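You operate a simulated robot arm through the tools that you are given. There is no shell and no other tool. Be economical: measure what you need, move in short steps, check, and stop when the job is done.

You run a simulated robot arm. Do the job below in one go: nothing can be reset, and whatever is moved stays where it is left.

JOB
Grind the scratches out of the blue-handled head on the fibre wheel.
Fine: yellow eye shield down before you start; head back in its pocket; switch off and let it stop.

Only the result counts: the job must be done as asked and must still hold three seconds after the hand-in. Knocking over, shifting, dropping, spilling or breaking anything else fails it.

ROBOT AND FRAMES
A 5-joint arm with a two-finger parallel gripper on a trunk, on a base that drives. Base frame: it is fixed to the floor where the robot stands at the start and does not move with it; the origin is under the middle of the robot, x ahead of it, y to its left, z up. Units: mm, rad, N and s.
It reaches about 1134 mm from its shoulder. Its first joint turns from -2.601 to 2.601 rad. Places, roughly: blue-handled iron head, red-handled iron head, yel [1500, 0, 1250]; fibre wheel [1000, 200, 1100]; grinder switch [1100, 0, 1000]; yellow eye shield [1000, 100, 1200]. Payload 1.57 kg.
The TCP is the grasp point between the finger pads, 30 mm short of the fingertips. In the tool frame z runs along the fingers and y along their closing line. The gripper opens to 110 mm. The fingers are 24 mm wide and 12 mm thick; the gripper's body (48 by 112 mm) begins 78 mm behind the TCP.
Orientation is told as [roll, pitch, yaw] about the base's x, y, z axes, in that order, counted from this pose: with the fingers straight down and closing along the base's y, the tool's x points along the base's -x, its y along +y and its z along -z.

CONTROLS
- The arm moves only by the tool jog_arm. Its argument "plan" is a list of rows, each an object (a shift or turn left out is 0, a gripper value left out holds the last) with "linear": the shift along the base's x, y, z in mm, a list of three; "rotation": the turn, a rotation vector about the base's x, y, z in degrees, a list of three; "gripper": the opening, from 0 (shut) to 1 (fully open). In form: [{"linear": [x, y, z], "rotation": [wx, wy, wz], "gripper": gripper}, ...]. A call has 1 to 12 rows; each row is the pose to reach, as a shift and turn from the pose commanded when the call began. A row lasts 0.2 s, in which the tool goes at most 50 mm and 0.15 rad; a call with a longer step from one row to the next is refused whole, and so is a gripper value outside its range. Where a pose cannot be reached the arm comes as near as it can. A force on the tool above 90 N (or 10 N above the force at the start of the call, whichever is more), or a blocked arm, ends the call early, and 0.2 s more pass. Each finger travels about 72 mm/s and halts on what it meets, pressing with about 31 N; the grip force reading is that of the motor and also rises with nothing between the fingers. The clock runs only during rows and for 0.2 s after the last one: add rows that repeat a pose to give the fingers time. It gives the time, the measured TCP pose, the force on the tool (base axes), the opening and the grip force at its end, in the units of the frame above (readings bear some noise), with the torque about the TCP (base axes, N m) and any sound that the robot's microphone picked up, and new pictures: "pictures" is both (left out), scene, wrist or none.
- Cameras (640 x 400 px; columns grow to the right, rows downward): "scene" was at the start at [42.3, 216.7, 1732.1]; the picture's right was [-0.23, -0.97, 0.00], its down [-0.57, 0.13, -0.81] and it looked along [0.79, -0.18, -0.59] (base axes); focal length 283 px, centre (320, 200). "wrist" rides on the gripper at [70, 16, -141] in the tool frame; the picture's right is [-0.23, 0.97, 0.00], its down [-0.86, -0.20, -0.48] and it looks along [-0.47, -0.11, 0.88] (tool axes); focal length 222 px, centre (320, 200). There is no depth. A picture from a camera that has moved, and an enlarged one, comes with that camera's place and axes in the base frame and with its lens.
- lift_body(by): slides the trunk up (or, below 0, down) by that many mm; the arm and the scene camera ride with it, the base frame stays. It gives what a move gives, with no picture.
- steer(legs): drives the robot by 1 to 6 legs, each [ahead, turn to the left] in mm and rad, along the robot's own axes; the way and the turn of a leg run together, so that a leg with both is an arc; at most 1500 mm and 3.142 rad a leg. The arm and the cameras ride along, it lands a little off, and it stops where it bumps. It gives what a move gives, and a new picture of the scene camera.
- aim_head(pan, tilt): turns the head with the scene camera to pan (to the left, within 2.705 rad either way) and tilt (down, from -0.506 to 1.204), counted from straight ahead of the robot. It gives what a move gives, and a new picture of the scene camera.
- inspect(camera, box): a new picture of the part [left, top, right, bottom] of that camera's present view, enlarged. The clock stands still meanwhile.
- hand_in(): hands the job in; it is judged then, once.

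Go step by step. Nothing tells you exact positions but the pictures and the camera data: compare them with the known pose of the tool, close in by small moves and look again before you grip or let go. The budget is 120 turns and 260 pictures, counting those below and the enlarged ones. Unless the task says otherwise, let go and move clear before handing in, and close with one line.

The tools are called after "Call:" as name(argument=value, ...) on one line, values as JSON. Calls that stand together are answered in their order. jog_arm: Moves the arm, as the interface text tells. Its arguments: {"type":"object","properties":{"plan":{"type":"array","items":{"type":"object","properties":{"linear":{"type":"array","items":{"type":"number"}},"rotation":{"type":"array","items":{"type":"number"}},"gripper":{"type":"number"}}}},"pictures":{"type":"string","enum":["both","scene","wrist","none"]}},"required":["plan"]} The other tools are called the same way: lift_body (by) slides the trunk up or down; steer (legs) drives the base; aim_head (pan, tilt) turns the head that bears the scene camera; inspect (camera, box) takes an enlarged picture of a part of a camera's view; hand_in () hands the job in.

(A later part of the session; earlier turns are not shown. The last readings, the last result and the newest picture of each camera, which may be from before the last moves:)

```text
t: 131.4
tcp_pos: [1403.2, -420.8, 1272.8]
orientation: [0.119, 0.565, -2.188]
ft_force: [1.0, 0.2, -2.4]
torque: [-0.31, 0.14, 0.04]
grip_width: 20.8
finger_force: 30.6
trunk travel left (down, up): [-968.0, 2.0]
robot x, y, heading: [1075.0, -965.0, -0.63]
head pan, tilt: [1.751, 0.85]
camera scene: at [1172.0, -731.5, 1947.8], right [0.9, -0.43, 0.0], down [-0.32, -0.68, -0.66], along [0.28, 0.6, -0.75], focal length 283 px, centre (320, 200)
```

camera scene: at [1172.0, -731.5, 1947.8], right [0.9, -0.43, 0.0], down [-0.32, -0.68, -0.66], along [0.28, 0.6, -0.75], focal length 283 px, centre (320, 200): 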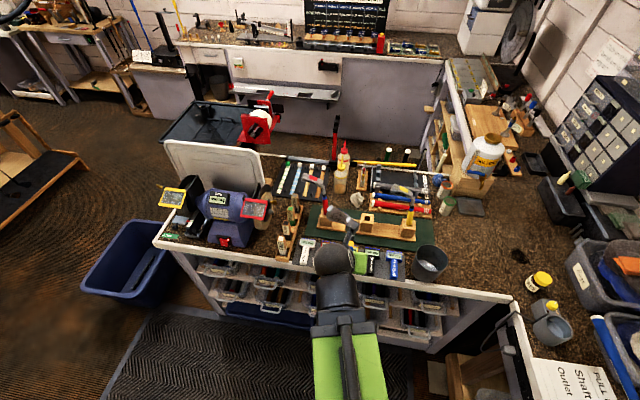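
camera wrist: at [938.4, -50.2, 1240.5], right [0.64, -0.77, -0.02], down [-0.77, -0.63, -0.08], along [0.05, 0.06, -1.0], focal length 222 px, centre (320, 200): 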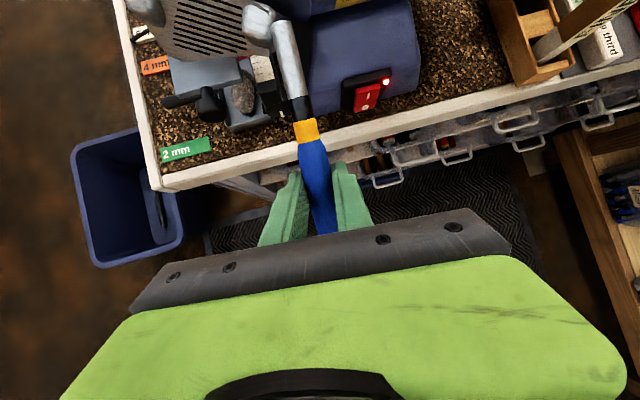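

I'm opposite the pockets. Now I'll pitch the tool back to level with the handle upright.

Call:
jog_arm(plan=[{"linear": [6, 16, 32], "rotation": [7.03, -4.36, 0.91]}, {"linear": [14, 33, 63], "rotation": [14.06, -8.71, 1.82]}, {"linear": [22, 50, 92], "rotation": [21.1, -13.07, 2.73]}, {"linear": [28, 66, 120], "rotation": [28.1, -17.43, 3.63]}, {"linear": [34, 82, 148], "rotation": [35.1, -21.8, 4.54]}, {"linear": [38, 95, 172], "rotation": [42.2, -26.1, 5.45]}, {"linear": [41, 106, 195], "rotation": [49.2, -30.5, 6.36]}, {"linear": [46, 114, 195], "rotation": [49.2, -30.5, 6.36]}], pictures="both")

```text
t: 133.2
tcp_pos: [1449.4, -305.4, 1472.2]
orientation: [-1.901, 1.568, 2.194]
ft_force: [0.0, -0.3, -2.8]
torque: [-0.18, -0.05, -0.01]
grip_width: 21.0
finger_force: 30.8
out of reach, approached as far as the arm can: row 1, 2, 3, 4, 5, 6, 7, 8
trunk travel left (down, up): [-968.0, 2.0]
robot x, y, heading: [1070.9, -968.4, -0.628]
head pan, tilt: [1.751, 0.85]
camera scene: at [1171.3, -730.3, 1947.7], right [0.9, -0.43, 0.0], down [-0.32, -0.68, -0.66], along [0.28, 0.59, -0.75], focal length 283 px, centre (320, 200)
camera wrist: at [1380.2, -430.2, 1542.0], right [0.79, -0.56, -0.23], down [-0.44, -0.27, -0.85], along [0.42, 0.78, -0.46], focal length 222 px, centre (320, 200)
```

scene: 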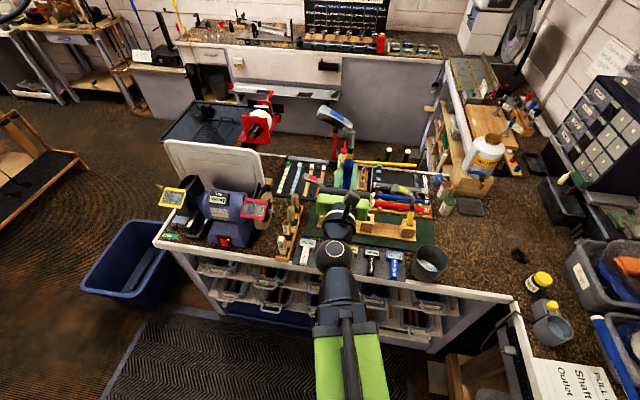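
wrist: 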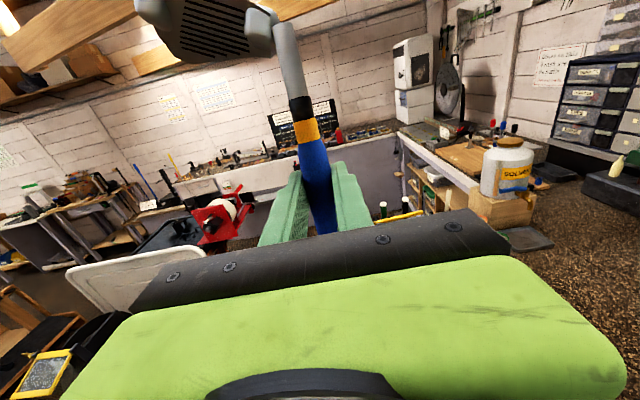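

The tool is level, the handle upright and the grip unchanged. I'll move above the pocket at the recorded pick-up point (1649, -169) with the same lean.

Call:
jog_arm(plan=[{"linear": [40, 27, 0], "rotation": [-2.2, -3.06, 0]}, {"linear": [80, 54, 0], "rotation": [-4.36, -6.12, 0]}, {"linear": [120, 82, 0], "rotation": [-4.36, -6.12, 0]}, {"linear": [160, 109, 0], "rotation": [-4.36, -6.12, 0]}, {"linear": [200, 136, 0], "rotation": [-4.36, -6.12, 0]}, {"linear": [200, 136, 0], "rotation": [-4.36, -6.12, 0]}], pictures="wrist")

```text
t: 134.6
tcp_pos: [1646.5, -168.4, 1473.4]
orientation: [1.576, 1.442, -0.61]
ft_force: [0.6, 0.1, -3.5]
torque: [-0.19, -0.06, -0.01]
grip_width: 20.8
finger_force: 30.6
trunk travel left (down, up): [-968.0, 2.0]
robot x, y, heading: [1072.4, -967.1, -0.625]
head pan, tilt: [1.751, 0.85]
camera wrist: at [1570.3, -288.6, 1544.1], right [0.81, -0.58, -0.1], down [-0.35, -0.34, -0.87], along [0.47, 0.74, -0.48], focal length 222 px, centre (320, 200)
```

wrist: 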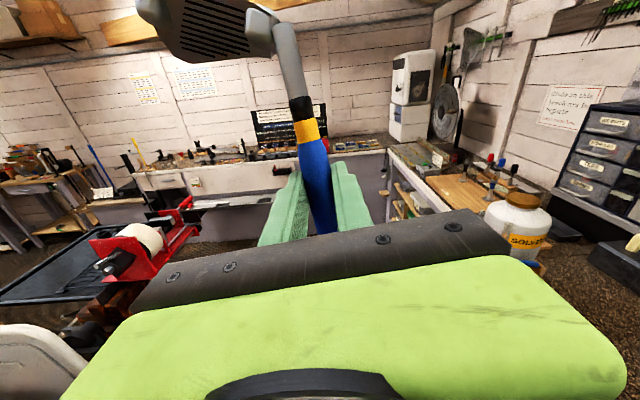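

The pose matches pick-up to within about 1.5 mm. I'll apply that correction, lower to above the pocket and look.

Call:
jog_arm(plan=[{"linear": [1.3, 0.8, 0], "rotation": [0.1, 0.1, 0]}], pictures="none")

Call:
lift_body(by=-300)

Call:
aim_head(pan=1.5, tilt=0.6)

Call:
inspect(camera="scene", box=[260, 100, 420, 280])

Call:
inspect(camera="wrist", box=[0, 0, 640, 400])

```text
t: 135.0
tcp_pos: [1648.9, -167.9, 1473.7]
orientation: [1.579, 1.446, -0.611]
ft_force: [0.7, -1.2, -3.0]
torque: [-0.17, -0.04, -0.02]
grip_width: 20.8
finger_force: 30.8
trunk travel left (down, up): [-968.0, 2.0]
robot x, y, heading: [1071.6, -966.2, -0.635]
head pan, tilt: [1.751, 0.85]
```

```text
t: 138.0
tcp_pos: [1648.7, -167.3, 1171.4]
orientation: [1.574, 1.445, -0.611]
ft_force: [-0.6, 0.2, -2.6]
torque: [-0.19, -0.02, -0.01]
grip_width: 20.7
finger_force: 31.2
trunk travel left (down, up): [-668.0, 302.0]
robot x, y, heading: [1073.0, -966.8, -0.623]
head pan, tilt: [1.751, 0.85]
```

```text
t: 138.8
tcp_pos: [1648.2, -168.8, 1172.0]
orientation: [1.575, 1.445, -0.612]
ft_force: [-0.7, 0.5, -2.6]
torque: [-0.2, -0.1, 0.01]
grip_width: 20.9
finger_force: 30.8
trunk travel left (down, up): [-668.0, 302.0]
robot x, y, heading: [1076.2, -968.0, -0.625]
head pan, tilt: [1.499, 0.6]
camera scene: at [1194.1, -733.6, 1668.6], right [0.77, -0.64, 0.0], down [-0.36, -0.43, -0.82], along [0.53, 0.63, -0.57], focal length 283 px, centre (320, 200)
```

scene: 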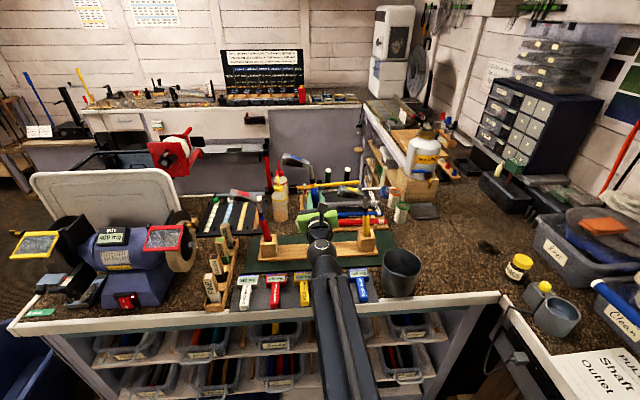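

```text
2.22 times, centred on (340, 190) of scene
camera zoom: at [1194.1, -733.6, 1668.6], right [0.77, -0.64, 0.0], down [-0.36, -0.43, -0.82], along [0.53, 0.63, -0.57], focal length 630 px, centre (276, 222)
```

zoom: 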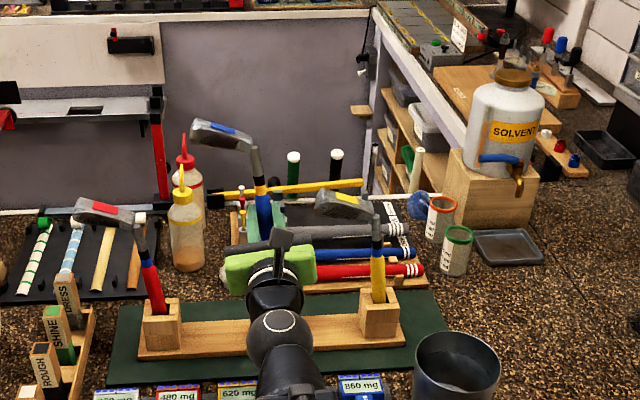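

```text
1.00 times, centred on (320, 200) of wrist (not enlarged: the box is as wide or as high as the picture)
camera zoom: at [1572.7, -287.9, 1243.5], right [0.81, -0.58, -0.1], down [-0.35, -0.34, -0.87], along [0.47, 0.74, -0.48], focal length 222 px, centre (320, 200)
```

zoom: 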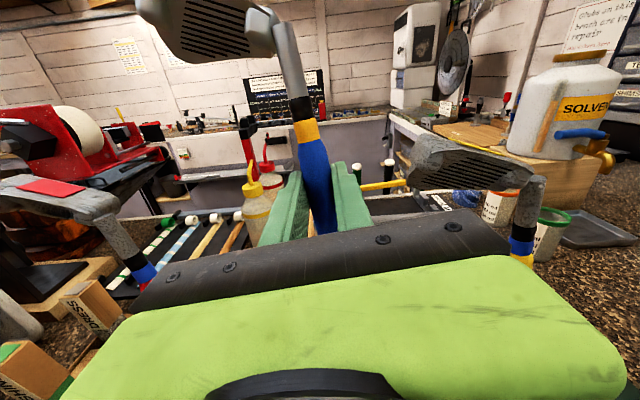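

Aligned. I'll lower into the pocket, watching the force.

Call:
lift_body(by=-70)

Call:
lift_body(by=-20)

Call:
lift_body(by=-15)

Call:
inspect(camera="wrist", box=[0, 0, 640, 400])

```text
t: 139.8
tcp_pos: [1648.6, -169.6, 1102.1]
orientation: [1.578, 1.445, -0.613]
ft_force: [0.7, -0.6, -2.3]
torque: [-0.13, -0.06, 0.0]
grip_width: 20.7
finger_force: 30.1
trunk travel left (down, up): [-598.0, 372.0]
robot x, y, heading: [1074.4, -964.2, -0.632]
head pan, tilt: [1.499, 0.6]
```

```text
t: 140.5
tcp_pos: [1647.1, -171.6, 1086.6]
orientation: [1.608, 1.442, -0.583]
ft_force: [8.6, 8.1, 52.5]
torque: [0.25, -0.67, 0.03]
grip_width: 20.9
finger_force: 30.6
trunk travel left (down, up): [-578.0, 392.0]
robot x, y, heading: [1071.7, -969.2, -0.624]
head pan, tilt: [1.499, 0.6]
```

```text
t: 141.1
tcp_pos: [1647.9, -171.1, 1070.3]
orientation: [1.605, 1.444, -0.584]
ft_force: [8.4, 4.5, 46.2]
torque: [-0.13, -0.42, 0.03]
grip_width: 20.9
finger_force: 30.7
trunk travel left (down, up): [-563.0, 407.0]
robot x, y, heading: [1072.7, -964.6, -0.627]
head pan, tilt: [1.499, 0.6]
```

```text
1.00 times, centred on (320, 200) of wrist (not enlarged: the box is as wide or as high as the picture)
camera zoom: at [1570.8, -291.6, 1141.5], right [0.81, -0.58, -0.1], down [-0.35, -0.33, -0.88], along [0.47, 0.75, -0.47], focal length 222 px, centre (320, 200)
```

zoom: 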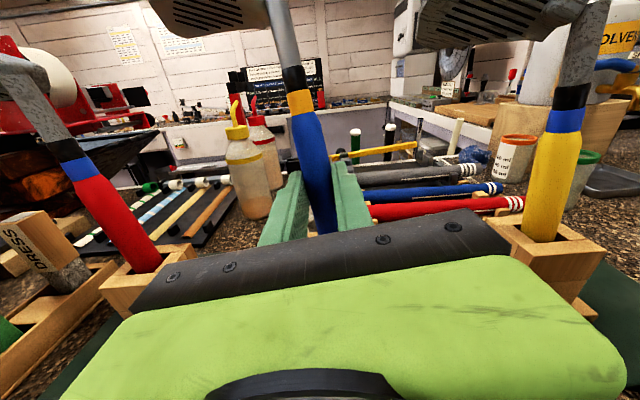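

The handle met the rim and slid up about 15 mm in the grip. I'll lift off and look closely.

Call:
lift_body(by=45)

Call:
inspect(camera="wrist", box=[220, 60, 420, 240])

Call:
inspect(camera="scene", box=[270, 150, 390, 270])

```text
t: 142.0
tcp_pos: [1649.6, -168.6, 1111.4]
orientation: [1.572, 1.444, -0.615]
ft_force: [0.5, 0.1, -3.1]
torque: [-0.18, -0.1, -0.01]
grip_width: 20.8
finger_force: 30.8
trunk travel left (down, up): [-608.0, 362.0]
robot x, y, heading: [1074.6, -967.8, -0.623]
head pan, tilt: [1.499, 0.6]
```

```text
2.22 times, centred on (320, 150) of wrist
camera zoom: at [1572.8, -287.6, 1183.2], right [0.81, -0.58, -0.1], down [-0.35, -0.34, -0.87], along [0.47, 0.74, -0.48], focal length 494 px, centre (320, 311)
```

zoom: 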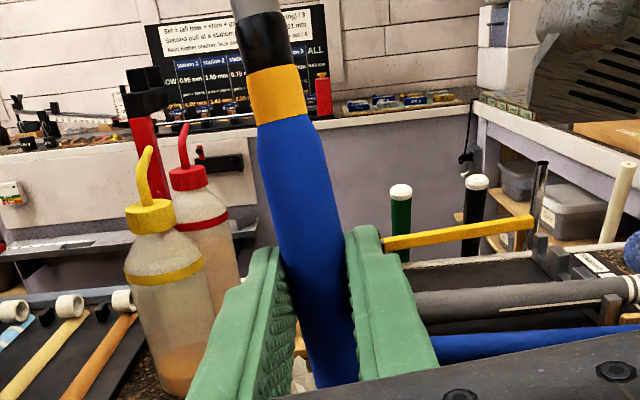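

```text
3.33 times, centred on (330, 210) of scene
camera zoom: at [1194.5, -733.2, 1608.5], right [0.77, -0.64, 0.0], down [-0.36, -0.43, -0.82], along [0.53, 0.63, -0.57], focal length 944 px, centre (287, 167)
```

zoom: 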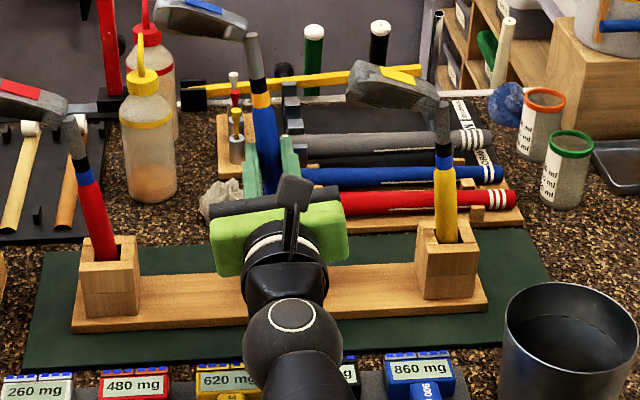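

I need a clear view of the empty pocket, so I'll rise and move the head aside.

Call:
lift_body(by=150)

Call:
jog_arm(plan=[{"linear": [-40, 28, 0]}, {"linear": [-80, 56, 0]}, {"linear": [-120, 84, 0]}, {"linear": [-120, 84, 0]}], pictures="none")

Call:
inspect(camera="scene", box=[270, 200, 430, 320])

Call:
inspect(camera="wrist", box=[0, 0, 640, 400])

```text
t: 143.8
tcp_pos: [1650.0, -167.2, 1261.5]
orientation: [1.577, 1.447, -0.614]
ft_force: [0.1, -1.0, -3.1]
torque: [-0.17, -0.04, -0.06]
grip_width: 20.7
finger_force: 30.9
trunk travel left (down, up): [-758.0, 212.0]
robot x, y, heading: [1072.3, -970.2, -0.629]
head pan, tilt: [1.499, 0.6]
```

```text
t: 144.8
tcp_pos: [1528.5, -84.5, 1262.6]
orientation: [1.577, 1.446, -0.613]
ft_force: [0.4, 0.7, -3.0]
torque: [-0.16, -0.07, 0.03]
grip_width: 20.5
finger_force: 31.1
trunk travel left (down, up): [-758.0, 212.0]
robot x, y, heading: [1069.8, -966.6, -0.626]
head pan, tilt: [1.499, 0.6]
```

```text
3.33 times, centred on (350, 260) of scene
camera zoom: at [1194.3, -733.7, 1758.7], right [0.77, -0.64, 0.0], down [-0.36, -0.43, -0.82], along [0.53, 0.63, -0.57], focal length 944 px, centre (220, 0)
```

zoom: 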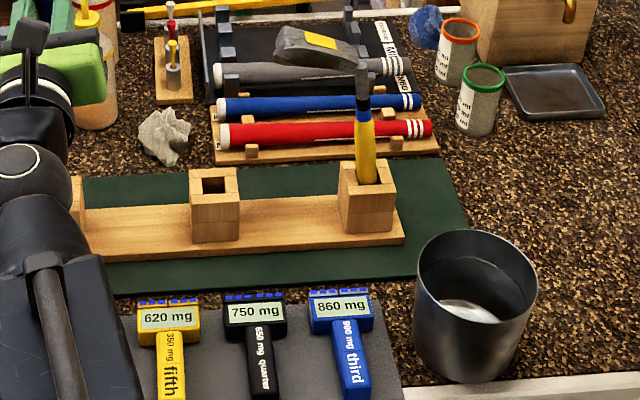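

```text
1.00 times, centred on (320, 200) of wrist (not enlarged: the box is as wide or as high as the picture)
camera zoom: at [1452.7, -203.9, 1333.6], right [0.81, -0.58, -0.1], down [-0.35, -0.34, -0.87], along [0.47, 0.74, -0.48], focal length 222 px, centre (320, 200)
```

zoom: 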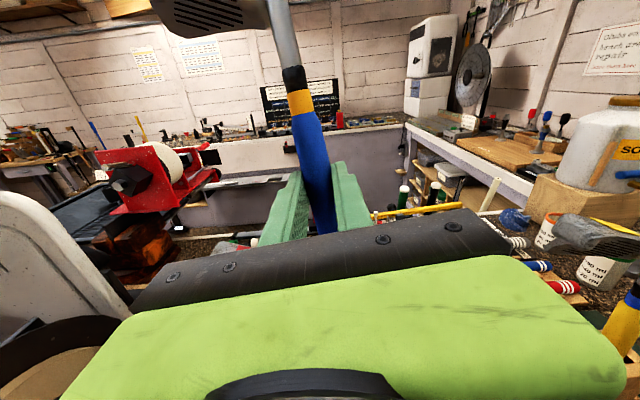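

The empty pocket is visible. I'll zoom in from two heights to triangulate it.

Call:
inspect(camera="scene", box=[310, 240, 380, 285])

Call:
lift_body(by=205)

Call:
aim_head(pan=1.5, tilt=0.8)

Call:
inspect(camera="scene", box=[310, 220, 370, 260])

```text
8.89 times, centred on (345, 262) of scene
camera zoom: at [1194.3, -733.7, 1758.7], right [0.77, -0.64, 0.0], down [-0.36, -0.43, -0.82], along [0.53, 0.63, -0.57], focal length 2519 px, centre (98, -356)
```

zoom: 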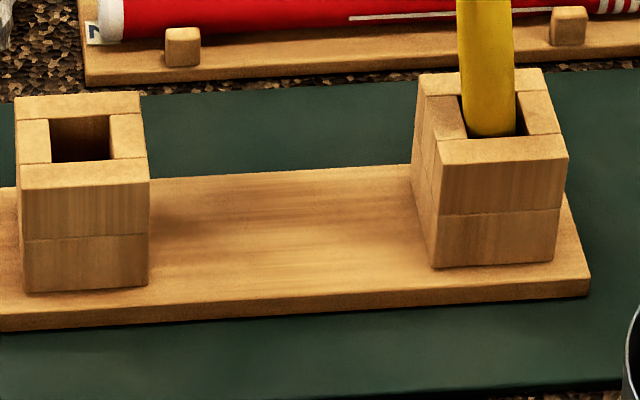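

```text
t: 147.0
tcp_pos: [1528.6, -83.9, 1467.1]
orientation: [1.575, 1.445, -0.613]
ft_force: [-0.3, 0.3, -2.4]
torque: [-0.2, -0.08, -0.03]
grip_width: 20.9
finger_force: 31.5
trunk travel left (down, up): [-963.0, 7.0]
robot x, y, heading: [1072.0, -968.3, -0.63]
head pan, tilt: [1.499, 0.6]
```

```text
t: 147.7
tcp_pos: [1529.2, -84.7, 1467.1]
orientation: [1.576, 1.443, -0.614]
ft_force: [-1.7, 0.4, -1.7]
torque: [-0.19, -0.06, 0.0]
grip_width: 20.8
finger_force: 31.2
trunk travel left (down, up): [-963.0, 7.0]
robot x, y, heading: [1072.9, -968.2, -0.624]
head pan, tilt: [1.499, 0.799]
camera scene: at [1189.1, -739.3, 1946.8], right [0.77, -0.64, 0.0], down [-0.46, -0.55, -0.7], along [0.45, 0.53, -0.72], focal length 283 px, centre (320, 200)
```

scene: 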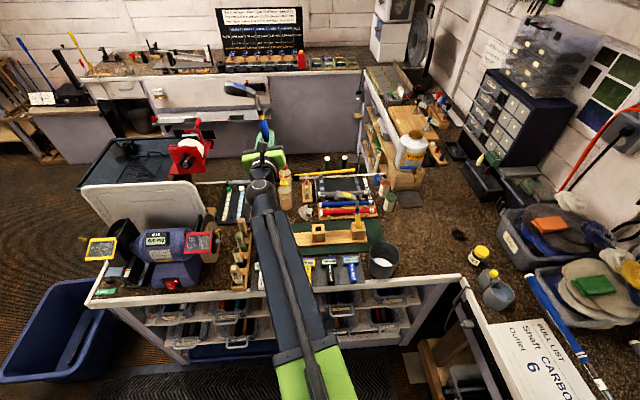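

```text
10.00 times, centred on (340, 240) of scene
camera zoom: at [1189.1, -739.3, 1946.8], right [0.77, -0.64, 0.0], down [-0.46, -0.55, -0.7], along [0.45, 0.53, -0.72], focal length 2834 px, centre (120, -200)
```

zoom: 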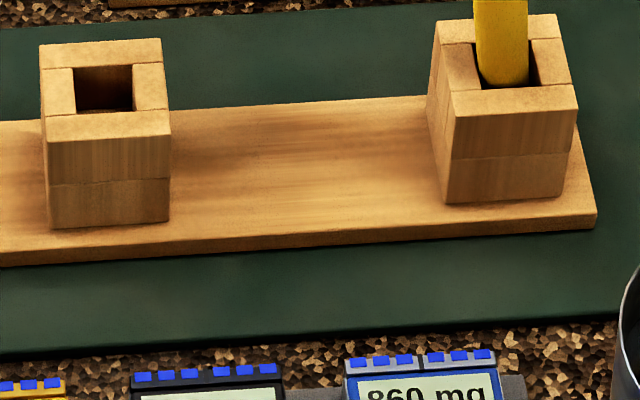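

The hole is only about 25 mm square and triangulates to about (1655, -173) with its rim near z 1023. I'll make the handle truly vertical by rotating 5° and centre it over the hole, then lower gently.

Call:
jog_arm(plan=[{"linear": [32, -22, 0], "rotation": [1.45, 2.05, 0]}, {"linear": [64, -44, 0], "rotation": [2.9, 4.1, 0]}, {"linear": [96, -67, 0], "rotation": [2.9, 4.1, 0]}, {"linear": [126.2, -88.8, 0], "rotation": [2.9, 4.1, 0]}, {"linear": [126.2, -88.8, 0], "rotation": [2.9, 4.1, 0]}], pictures="none")

Call:
lift_body(by=-340)

Call:
inspect(camera="wrist", box=[220, 60, 420, 240])

Call:
aim_head(pan=1.5, tilt=0.6)

Call:
inspect(camera="scene", box=[280, 130, 380, 210])

```text
t: 148.9
tcp_pos: [1654.5, -173.0, 1467.4]
orientation: [1.606, 1.532, -0.579]
ft_force: [0.2, 0.0, -2.8]
torque: [-0.14, -0.06, -0.01]
grip_width: 21.1
finger_force: 31.2
trunk travel left (down, up): [-963.0, 7.0]
robot x, y, heading: [1074.6, -964.3, -0.625]
head pan, tilt: [1.499, 0.799]
```

```text
t: 152.2
tcp_pos: [1655.1, -173.2, 1127.3]
orientation: [1.609, 1.532, -0.58]
ft_force: [0.5, -0.5, -2.6]
torque: [-0.16, -0.07, 0.01]
grip_width: 20.8
finger_force: 31.5
trunk travel left (down, up): [-623.0, 347.0]
robot x, y, heading: [1072.2, -970.6, -0.622]
head pan, tilt: [1.499, 0.799]
```

```text
2.22 times, centred on (320, 150) of wrist
camera zoom: at [1583.9, -296.4, 1197.8], right [0.8, -0.57, -0.19], down [-0.41, -0.29, -0.86], along [0.44, 0.77, -0.47], focal length 494 px, centre (320, 311)
```

zoom: 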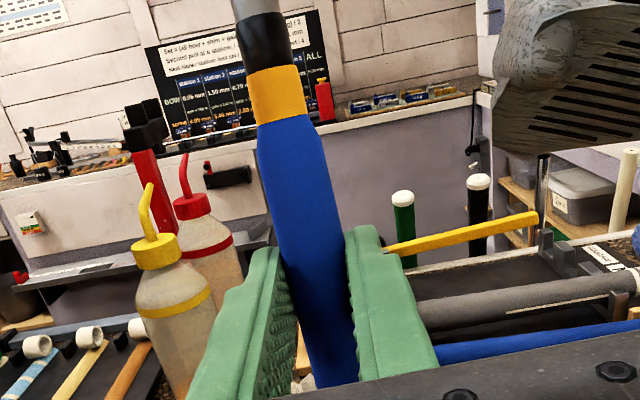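

```text
t: 153.0
tcp_pos: [1655.5, -173.6, 1128.2]
orientation: [1.608, 1.532, -0.58]
ft_force: [-0.6, -0.3, -2.9]
torque: [-0.18, -0.03, 0.0]
grip_width: 20.9
finger_force: 30.7
trunk travel left (down, up): [-623.0, 347.0]
robot x, y, heading: [1070.8, -968.5, -0.629]
head pan, tilt: [1.499, 0.6]
camera scene: at [1194.2, -733.7, 1623.6], right [0.77, -0.64, 0.0], down [-0.36, -0.43, -0.82], along [0.53, 0.63, -0.57], focal length 283 px, centre (320, 200)
```

scene: 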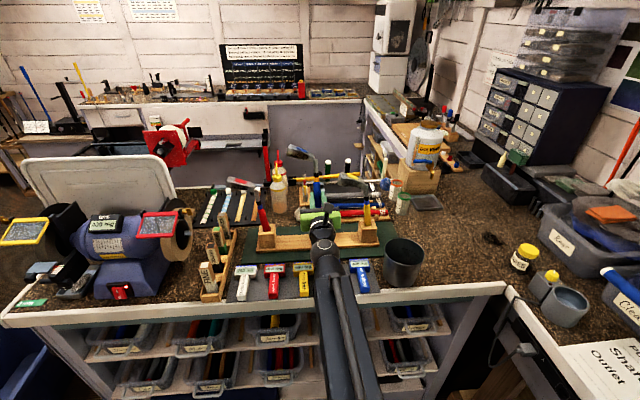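

```text
5.00 times, centred on (330, 170) of scene
camera zoom: at [1194.2, -733.7, 1623.6], right [0.77, -0.64, 0.0], down [-0.36, -0.43, -0.82], along [0.53, 0.63, -0.57], focal length 1417 px, centre (270, 350)
```

zoom: 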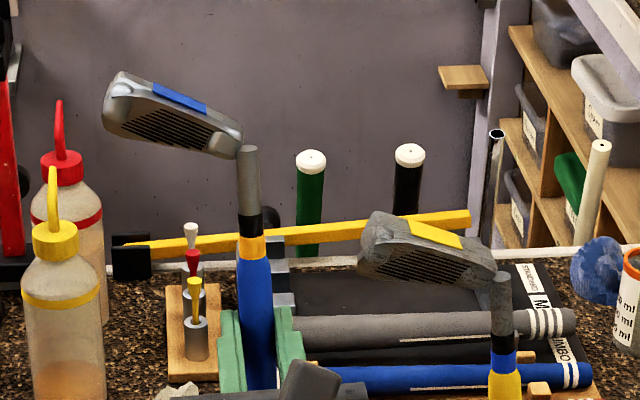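

From the scene camera the handle still leans about 2.8°, so I'll correct that and then lower slowly.

Call:
jog_arm(plan=[{"rotation": [1.63, 2.28, 0]}, {"rotation": [1.63, 2.28, 0]}], pictures="none")

Call:
inspect(camera="scene", box=[300, 130, 350, 210])

Call:
lift_body(by=-40)

Call:
lift_body(by=-8)

```text
t: 153.6
tcp_pos: [1655.2, -171.8, 1126.3]
orientation: [-1.712, 1.559, 2.382]
ft_force: [-1.1, -0.2, -3.0]
torque: [-0.21, -0.01, -0.02]
grip_width: 20.5
finger_force: 30.8
trunk travel left (down, up): [-623.0, 347.0]
robot x, y, heading: [1073.3, -964.8, -0.628]
head pan, tilt: [1.499, 0.6]
```

```text
5.00 times, centred on (325, 170) of scene
camera zoom: at [1194.2, -733.6, 1623.7], right [0.77, -0.64, 0.0], down [-0.36, -0.43, -0.82], along [0.53, 0.63, -0.57], focal length 1417 px, centre (295, 350)
```

zoom: 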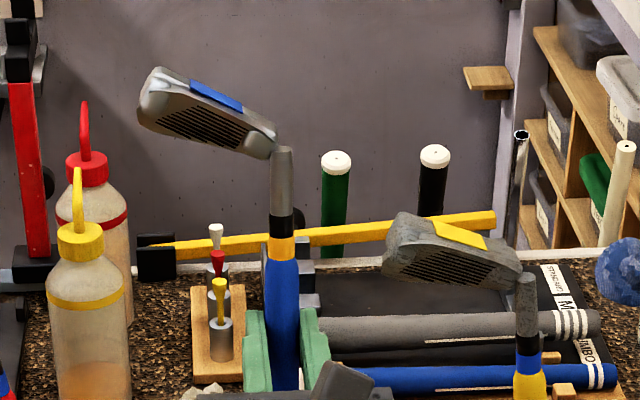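

```text
t: 154.4
tcp_pos: [1654.5, -172.3, 1088.7]
orientation: [-1.729, 1.56, 2.367]
ft_force: [-0.2, 0.3, -2.9]
torque: [-0.15, 0.0, -0.02]
grip_width: 20.9
finger_force: 30.7
trunk travel left (down, up): [-583.0, 387.0]
robot x, y, heading: [1075.3, -970.1, -0.629]
head pan, tilt: [1.499, 0.6]
```

```text
t: 155.0
tcp_pos: [1654.7, -171.7, 1079.3]
orientation: [-1.726, 1.559, 2.371]
ft_force: [0.2, -0.2, -4.0]
torque: [-0.12, 0.0, -0.02]
grip_width: 20.5
finger_force: 30.9
trunk travel left (down, up): [-575.0, 395.0]
robot x, y, heading: [1070.8, -962.6, -0.628]
head pan, tilt: [1.499, 0.6]
```

The handle is vertical and there's no contact at z 1079. I'll keep lowering in small steps.

Call:
lift_body(by=-8)

Call:
lift_body(by=-8)

```text
t: 155.5
tcp_pos: [1656.0, -172.9, 1071.4]
orientation: [-1.725, 1.56, 2.369]
ft_force: [-0.2, 0.3, -3.0]
torque: [-0.2, -0.03, 0.0]
grip_width: 20.8
finger_force: 31.4
trunk travel left (down, up): [-567.0, 403.0]
robot x, y, heading: [1076.8, -963.8, -0.627]
head pan, tilt: [1.499, 0.6]
```

```text
t: 156.1
tcp_pos: [1655.6, -173.1, 1064.6]
orientation: [-1.724, 1.56, 2.37]
ft_force: [0.4, 0.8, -2.4]
torque: [-0.18, -0.05, 0.01]
grip_width: 20.8
finger_force: 31.2
trunk travel left (down, up): [-559.0, 411.0]
robot x, y, heading: [1072.8, -966.2, -0.629]
head pan, tilt: [1.499, 0.6]
```

It is past the earlier blocking height with no force, so the handle is entering the pocket. I'll continue.

Call:
lift_body(by=-8)

Call:
lift_body(by=-8)

Call:
inspect(camera="wrist", box=[220, 100, 420, 260])

```text
t: 156.7
tcp_pos: [1656.1, -173.7, 1056.5]
orientation: [-1.717, 1.559, 2.376]
ft_force: [-0.2, -0.2, -3.0]
torque: [-0.17, -0.01, 0.01]
grip_width: 21.0
finger_force: 30.5
trunk travel left (down, up): [-551.0, 419.0]
robot x, y, heading: [1073.0, -970.2, -0.626]
head pan, tilt: [1.499, 0.6]
```

```text
t: 157.2
tcp_pos: [1654.5, -174.5, 1048.6]
orientation: [-1.871, 1.561, 2.224]
ft_force: [5.3, 8.3, 22.3]
torque: [0.64, -0.72, 0.02]
grip_width: 20.9
finger_force: 30.9
trunk travel left (down, up): [-543.0, 427.0]
robot x, y, heading: [1072.8, -967.2, -0.621]
head pan, tilt: [1.499, 0.6]
```

```text
2.50 times, centred on (320, 180) of wrist
camera zoom: at [1585.6, -299.5, 1118.7], right [0.79, -0.56, -0.24], down [-0.45, -0.27, -0.85], along [0.42, 0.78, -0.46], focal length 555 px, centre (320, 250)
```

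zoom: 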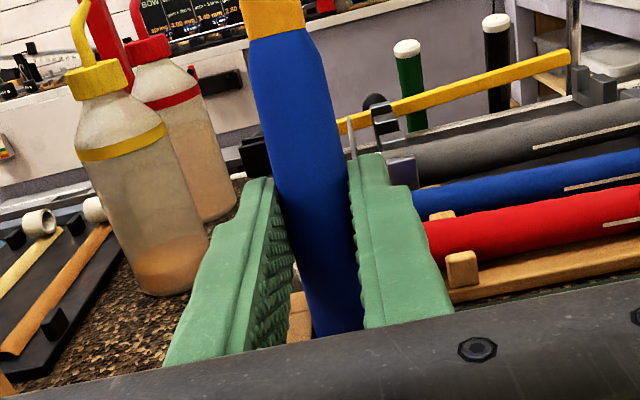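

There's resistance at z 1048, close to the expected floor. I'll compare the head's height with its neighbours before letting go.

Call:
inspect(camera="scene", box=[240, 110, 400, 230])

```text
3.33 times, centred on (320, 170) of scene
camera zoom: at [1192.8, -735.5, 1544.4], right [0.77, -0.64, 0.0], down [-0.36, -0.43, -0.83], along [0.53, 0.63, -0.56], focal length 944 px, centre (320, 300)
```

zoom: 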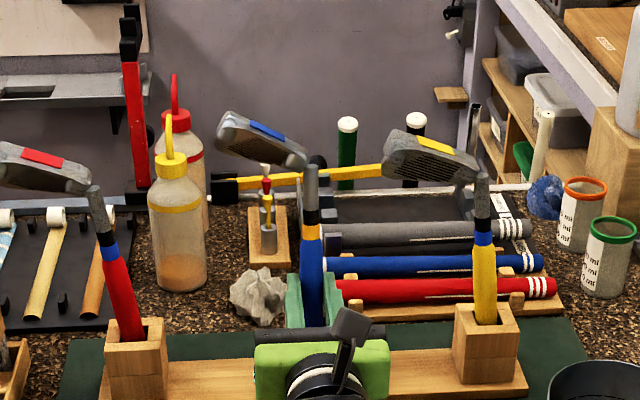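

The head sits about 12 mm high and the side force says the near wall is pushing it outward. I'll raise slightly, shift 2.5 mm away from the robot, and lower again.

Call:
lift_body(by=8)

Call:
jog_arm(plan=[{"linear": [1.5, 2.0, 0]}, {"linear": [1.5, 2.0, 0]}], pictures="none")

Call:
lift_body(by=-8)

Call:
lift_body(by=-5)

```text
t: 157.8
tcp_pos: [1655.9, -172.4, 1053.1]
orientation: [-1.565, 1.561, 2.532]
ft_force: [-12.4, -18.0, -36.0]
torque: [-0.68, 0.25, -0.05]
grip_width: 20.9
finger_force: 30.9
trunk travel left (down, up): [-551.0, 419.0]
robot x, y, heading: [1073.9, -966.1, -0.627]
head pan, tilt: [1.499, 0.6]
```

```text
t: 158.4
tcp_pos: [1657.1, -170.6, 1054.9]
orientation: [-1.684, 1.56, 2.408]
ft_force: [-17.6, -23.0, -33.5]
torque: [-0.53, 0.2, 0.03]
grip_width: 21.0
finger_force: 30.8
trunk travel left (down, up): [-551.0, 419.0]
robot x, y, heading: [1074.0, -970.2, -0.624]
head pan, tilt: [1.499, 0.6]
```

```text
t: 159.0
tcp_pos: [1655.2, -171.7, 1050.9]
orientation: [-1.998, 1.56, 2.097]
ft_force: [4.1, 8.2, 34.8]
torque: [0.99, -0.57, -0.04]
grip_width: 20.8
finger_force: 30.9
trunk travel left (down, up): [-543.0, 427.0]
robot x, y, heading: [1075.5, -967.2, -0.624]
head pan, tilt: [1.499, 0.6]
```

```text
t: 159.5
tcp_pos: [1653.6, -174.3, 1045.5]
orientation: [-2.035, 1.558, 2.059]
ft_force: [-6.5, -6.4, 25.9]
torque: [0.44, -0.26, -0.07]
grip_width: 20.7
finger_force: 30.6
trunk travel left (down, up): [-538.0, 432.0]
robot x, y, heading: [1072.0, -965.6, -0.626]
head pan, tilt: [1.499, 0.6]
```

It is gripped by the pocket walls. I'll check the height again.

Call:
inspect(camera="scene", box=[240, 110, 400, 230])

Call:
inspect(camera="wrist", box=[220, 40, 420, 260])

```text
3.33 times, centred on (320, 170) of scene
camera zoom: at [1191.2, -737.8, 1539.5], right [0.77, -0.64, 0.0], down [-0.36, -0.43, -0.83], along [0.53, 0.63, -0.56], focal length 944 px, centre (320, 300)
```

zoom: 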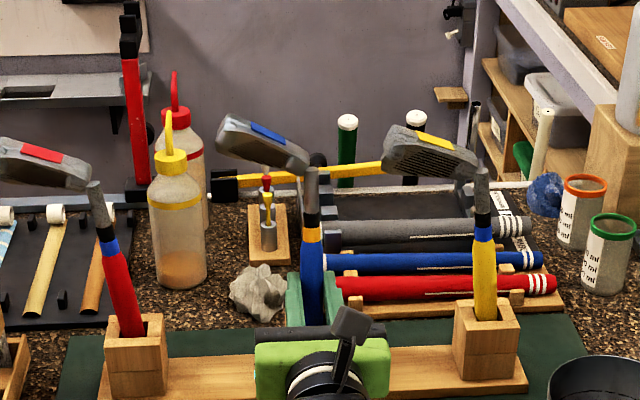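

```text
1.82 times, centred on (320, 150) of wrist
camera zoom: at [1585.9, -299.6, 1114.9], right [0.79, -0.56, -0.24], down [-0.44, -0.27, -0.86], along [0.42, 0.78, -0.46], focal length 404 px, centre (320, 291)
```

zoom: 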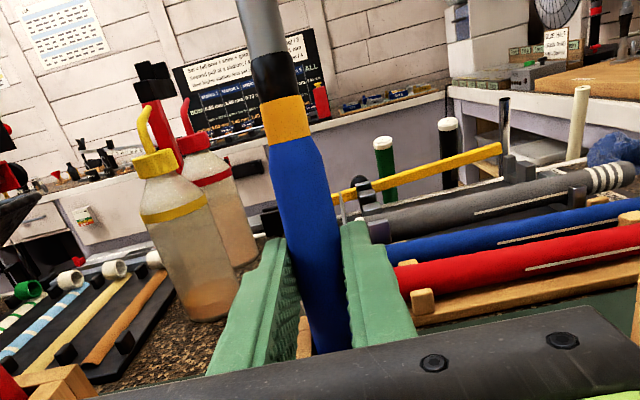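

Now it is only about 6 mm above its neighbours and well inside the pocket. I'll release gently so it settles under its own weight.

Call:
jog_arm(plan=[{"gripper": 0.25}, {"gripper": 0.3}, {"gripper": 0.35}, {"gripper": 0.45}, {"gripper": 0.55}], pictures="wrist")

Call:
inspect(camera="scene", box=[240, 110, 400, 230])

```text
t: 160.7
tcp_pos: [1656.2, -171.5, 1042.9]
orientation: [-1.748, 1.56, 2.347]
ft_force: [0.0, -0.5, 0.6]
torque: [0.02, 0.02, 0.0]
grip_width: 60.5
finger_force: 0.0
trunk travel left (down, up): [-538.0, 432.0]
robot x, y, heading: [1071.9, -963.5, -0.625]
head pan, tilt: [1.499, 0.6]
camera wrist: at [1588.0, -296.6, 1112.2], right [0.79, -0.56, -0.24], down [-0.45, -0.27, -0.85], along [0.42, 0.78, -0.46], focal length 222 px, centre (320, 200)
```

wrist: 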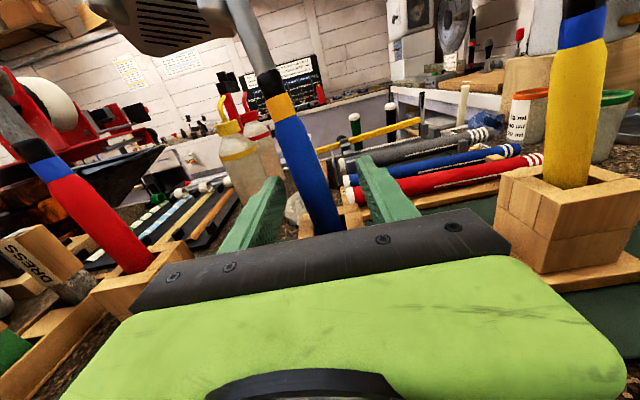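

```text
3.33 times, centred on (320, 170) of scene
camera zoom: at [1194.0, -734.0, 1538.7], right [0.77, -0.64, 0.0], down [-0.36, -0.43, -0.83], along [0.53, 0.63, -0.56], focal length 944 px, centre (320, 300)
```

zoom: 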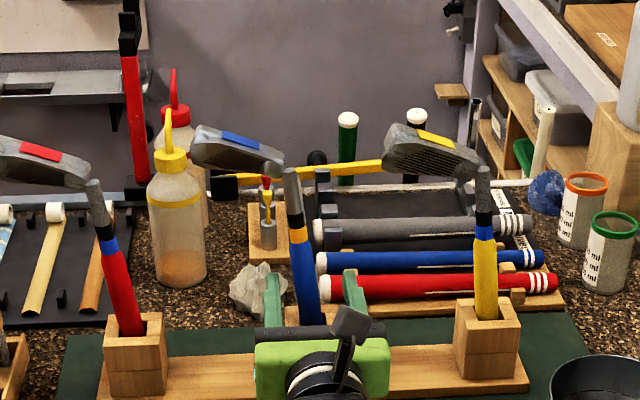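

The head has settled in its pocket, leaning as it did before. I'll withdraw straight back and verify.

Call:
jog_arm(plan=[{"linear": [-18, -26, 0], "gripper": 0.6}, {"linear": [-41, -58, 0]}, {"linear": [-68, -96, 0]}, {"linear": [-90, -127, 0]}], pictures="wrist")

Call:
inspect(camera="wrist", box=[220, 40, 460, 230])

Call:
inspect(camera="scene", box=[240, 110, 400, 230])

```text
t: 161.7
tcp_pos: [1564.8, -299.0, 1042.8]
orientation: [-1.803, 1.56, 2.291]
ft_force: [-0.6, 0.3, -0.8]
torque: [0.03, -0.02, 0.02]
grip_width: 66.1
finger_force: 0.1
trunk travel left (down, up): [-538.0, 432.0]
robot x, y, heading: [1074.6, -966.9, -0.627]
head pan, tilt: [1.499, 0.6]
camera wrist: at [1496.5, -423.9, 1112.4], right [0.79, -0.56, -0.24], down [-0.45, -0.27, -0.85], along [0.42, 0.78, -0.46], focal length 222 px, centre (320, 200)
```

wrist: 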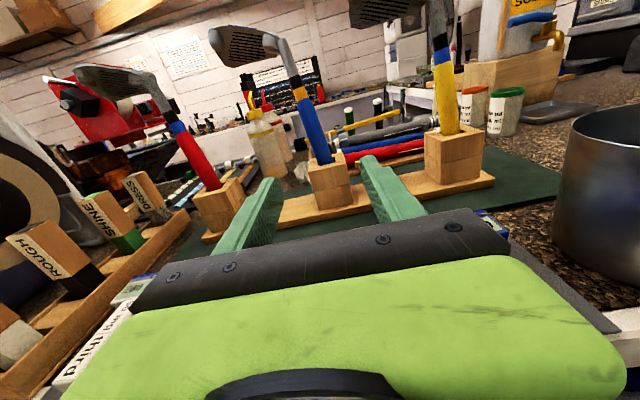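

```text
2.11 times, centred on (340, 135) of wrist
camera zoom: at [1496.5, -423.9, 1112.4], right [0.79, -0.56, -0.24], down [-0.45, -0.27, -0.85], along [0.42, 0.78, -0.46], focal length 468 px, centre (278, 337)
```

zoom: 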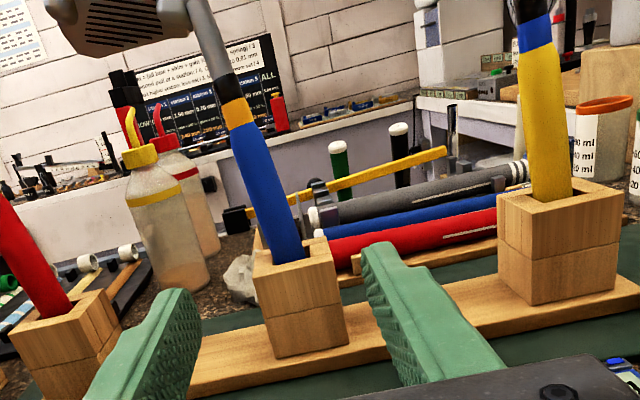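

```text
3.33 times, centred on (320, 170) of scene
camera zoom: at [1193.9, -734.2, 1538.8], right [0.77, -0.64, 0.0], down [-0.36, -0.43, -0.83], along [0.53, 0.63, -0.56], focal length 944 px, centre (320, 300)
```

zoom: 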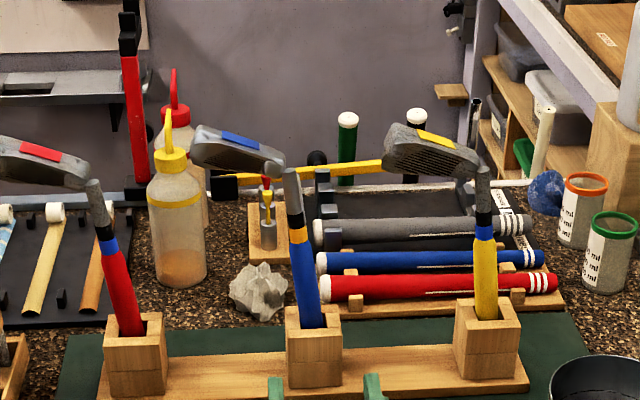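

The head is back in its pocket and nothing else was disturbed. Now to switch off: I'll raise, pitch the tool down with fingers shut, and drive back to the switch.

Call:
lift_body(by=400)

Call:
jog_arm(plan=[{"linear": [-1, -2, -32], "rotation": [-6.5, 4.57, 0], "gripper": 0}, {"linear": [-5, -7, -63], "rotation": [-13, 9.13, 0]}, {"linear": [-11, -16, -93], "rotation": [-19.5, 13.7, 0]}, {"linear": [-20, -28, -122], "rotation": [-26, 18.3, 0]}, {"linear": [-31, -44, -148], "rotation": [-32.5, 22.8, 0]}, {"linear": [-43, -62, -171], "rotation": [-38.9, 27.4, 0]}, {"linear": [-58, -82, -191], "rotation": [-45.4, 31.9, 0]}, {"linear": [-74, -105, -207], "rotation": [-51.9, 36.5, 0]}], pictures="none")

Call:
steer(legs=[[-545, 0]])

```text
t: 165.6
tcp_pos: [1566.9, -297.9, 1442.9]
orientation: [-1.788, 1.561, 2.308]
ft_force: [-0.2, 0.8, 0.0]
torque: [0.0, -0.03, -0.02]
grip_width: 66.1
finger_force: 0.0
trunk travel left (down, up): [-938.0, 32.0]
robot x, y, heading: [1073.1, -969.1, -0.623]
head pan, tilt: [1.499, 0.6]
```

```text
t: 167.3
tcp_pos: [1447.1, -382.8, 1236.1]
orientation: [0.152, 0.509, -2.191]
ft_force: [0.6, -0.6, -0.2]
torque: [-0.03, 0.03, -0.01]
grip_width: 0.0
finger_force: 21.1
out of reach, approached as far as the arm can: row 1, 3, 4, 5, 6, 7, 8
trunk travel left (down, up): [-938.0, 32.0]
robot x, y, heading: [1068.6, -969.0, -0.625]
head pan, tilt: [1.499, 0.6]
```

```text
t: 170.5
tcp_pos: [1005.5, -62.5, 1237.3]
orientation: [0.154, 0.511, -2.192]
ft_force: [-0.3, -0.4, 0.3]
torque: [0.0, -0.04, -0.02]
grip_width: 0.1
finger_force: 21.3
trunk travel left (down, up): [-938.0, 32.0]
robot x, y, heading: [631.7, -646.6, -0.629]
head pan, tilt: [1.499, 0.6]
camera scene: at [750.7, -413.0, 1938.7], right [0.77, -0.64, 0.0], down [-0.36, -0.43, -0.83], along [0.53, 0.63, -0.56], focal length 283 px, centre (320, 200)
```

scene: 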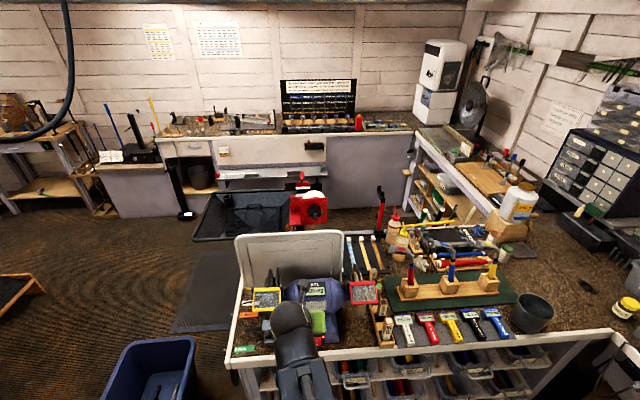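

I'm near the switch. I'll line up the fingertips just in front of the switch's lower half and lower.

Call:
jog_arm(plan=[{"linear": [28, 21, 0]}, {"linear": [55, 42, 0]}, {"linear": [55, 42, 0]}], pictures="none")

Call:
lift_body(by=-225)

Call:
inspect(camera="wrist", box=[160, 40, 480, 240])

Call:
aim_head(pan=1.85, tilt=0.85)

```text
t: 171.3
tcp_pos: [1055.8, -17.9, 1237.9]
orientation: [0.169, 0.517, -2.192]
ft_force: [0.0, 0.0, -0.5]
torque: [-0.02, -0.02, -0.02]
grip_width: 0.2
finger_force: 21.4
out of reach, approached as far as the arm can: row 2, 3
trunk travel left (down, up): [-938.0, 32.0]
robot x, y, heading: [631.3, -651.2, -0.624]
head pan, tilt: [1.499, 0.6]
```

```text
t: 173.7
tcp_pos: [1056.4, -19.1, 1014.0]
orientation: [0.169, 0.516, -2.193]
ft_force: [-0.8, -0.6, -0.1]
torque: [-0.01, 0.0, -0.01]
grip_width: 0.0
finger_force: 21.1
trunk travel left (down, up): [-713.0, 257.0]
robot x, y, heading: [632.0, -643.0, -0.627]
head pan, tilt: [1.499, 0.6]
```

```text
2.00 times, centred on (320, 140) of wrist
camera zoom: at [1044.2, -22.2, 1171.5], right [0.62, -0.79, 0.03], down [-0.78, -0.62, -0.04], along [0.05, 0.0, -1.0], focal length 444 px, centre (320, 320)
```

zoom: 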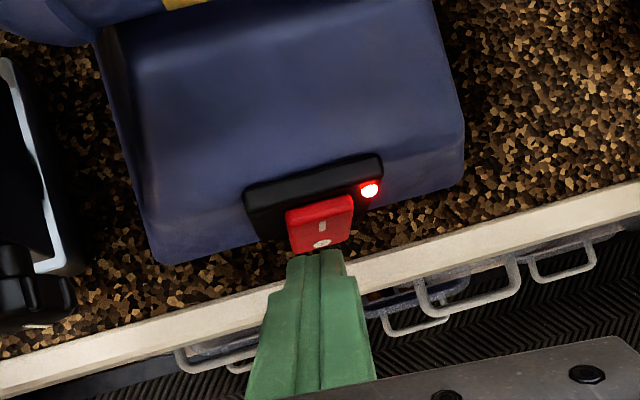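

```text
t: 174.5
tcp_pos: [1056.6, -19.3, 1013.6]
orientation: [0.17, 0.517, -2.191]
ft_force: [0.3, -0.6, -0.2]
torque: [-0.04, 0.01, 0.01]
grip_width: 0.0
finger_force: 21.3
trunk travel left (down, up): [-713.0, 257.0]
robot x, y, heading: [629.4, -648.0, -0.629]
head pan, tilt: [1.85, 0.85]
camera scene: at [721.6, -407.9, 1692.9], right [0.94, -0.34, 0.0], down [-0.26, -0.71, -0.66], along [0.23, 0.62, -0.75], focal length 283 px, centre (320, 200)
```

scene: 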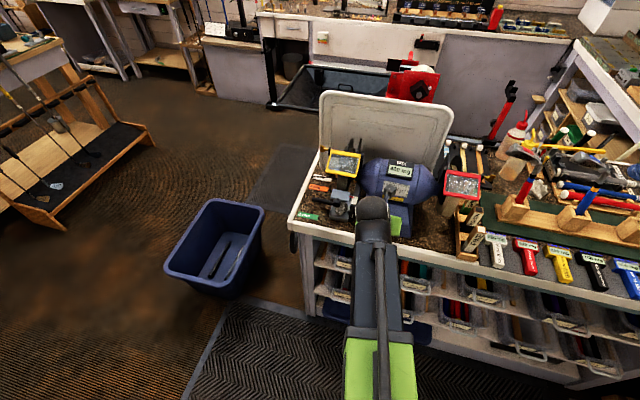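

Well aligned. I'll lower to the "O" half and push.

Call:
lift_body(by=-25)

Call:
jog_arm(plan=[{"linear": [4, 6, 0]}, {"linear": [8, 12, 0]}, {"linear": [12, 17, 0]}], pictures="none")

Call:
inspect(camera="wrist", box=[160, 40, 480, 240])

```text
t: 175.2
tcp_pos: [1055.7, -18.6, 988.1]
orientation: [0.169, 0.518, -2.192]
ft_force: [0.5, -0.1, 0.0]
torque: [0.0, 0.0, 0.02]
grip_width: 0.0
finger_force: 21.1
trunk travel left (down, up): [-688.0, 282.0]
robot x, y, heading: [631.8, -647.2, -0.63]
head pan, tilt: [1.85, 0.85]
```

```text
t: 176.0
tcp_pos: [1061.6, -10.3, 990.5]
orientation: [0.172, 0.497, -2.2]
ft_force: [-49.4, -62.2, -21.5]
torque: [-1.51, 1.61, -0.17]
grip_width: 0.0
finger_force: 21.7
trunk travel left (down, up): [-688.0, 282.0]
robot x, y, heading: [626.5, -650.1, -0.634]
head pan, tilt: [1.85, 0.85]
```

```text
2.00 times, centred on (320, 140) of wrist
camera zoom: at [1051.2, -11.0, 1147.2], right [0.61, -0.79, 0.04], down [-0.79, -0.61, -0.02], along [0.04, -0.01, -1.0], focal length 444 px, centre (320, 320)
```

zoom: 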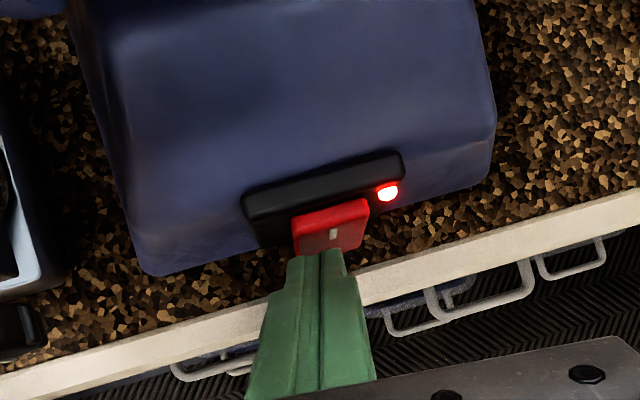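

The press is too near the pivot and the lamp is still lit. I'll back off, go 11 mm lower, and push again.

Call:
jog_arm(plan=[{"linear": [-5, -7, 0]}, {"linear": [-9, -13, 0]}], pictures="none")

Call:
lift_body(by=-11)

Call:
jog_arm(plan=[{"linear": [4, 6, 0]}, {"linear": [8, 12, 0]}, {"linear": [12, 17, 0]}], pictures="none")

Call:
inspect(camera="wrist", box=[160, 40, 480, 240])

```text
t: 176.6
tcp_pos: [1061.5, -14.1, 989.3]
orientation: [0.172, 0.52, -2.191]
ft_force: [0.5, -0.3, -0.4]
torque: [0.05, 0.01, -0.03]
grip_width: 0.1
finger_force: 21.4
trunk travel left (down, up): [-688.0, 282.0]
robot x, y, heading: [630.5, -648.5, -0.624]
head pan, tilt: [1.85, 0.85]
```

```text
t: 177.2
tcp_pos: [1059.4, -14.6, 977.4]
orientation: [0.172, 0.516, -2.191]
ft_force: [0.4, 0.3, 0.3]
torque: [0.01, 0.01, -0.02]
grip_width: 0.2
finger_force: 21.3
trunk travel left (down, up): [-677.0, 293.0]
robot x, y, heading: [636.1, -649.5, -0.63]
head pan, tilt: [1.85, 0.85]
```

```text
t: 178.0
tcp_pos: [1063.4, -9.2, 974.9]
orientation: [0.17, 0.484, -2.201]
ft_force: [-16.1, -20.8, 2.5]
torque: [-0.5, 0.16, -0.08]
grip_width: 0.1
finger_force: 21.3
trunk travel left (down, up): [-677.0, 293.0]
robot x, y, heading: [630.8, -645.6, -0.625]
head pan, tilt: [1.85, 0.85]
stopped in row 3: the force on the tool passed its limit at 97 N (the readings are from after the stop); the commanded pose is now the measured one
```

```text
2.00 times, centred on (320, 140) of wrist
camera zoom: at [1053.5, -8.2, 1134.0], right [0.61, -0.79, 0.04], down [-0.79, -0.61, -0.01], along [0.03, -0.03, -1.0], focal length 444 px, centre (320, 320)
```

zoom: 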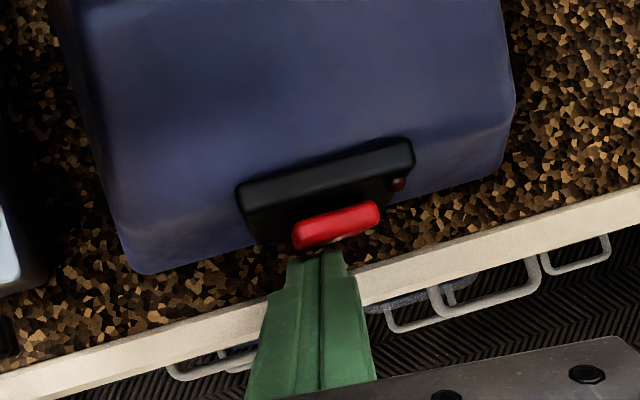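

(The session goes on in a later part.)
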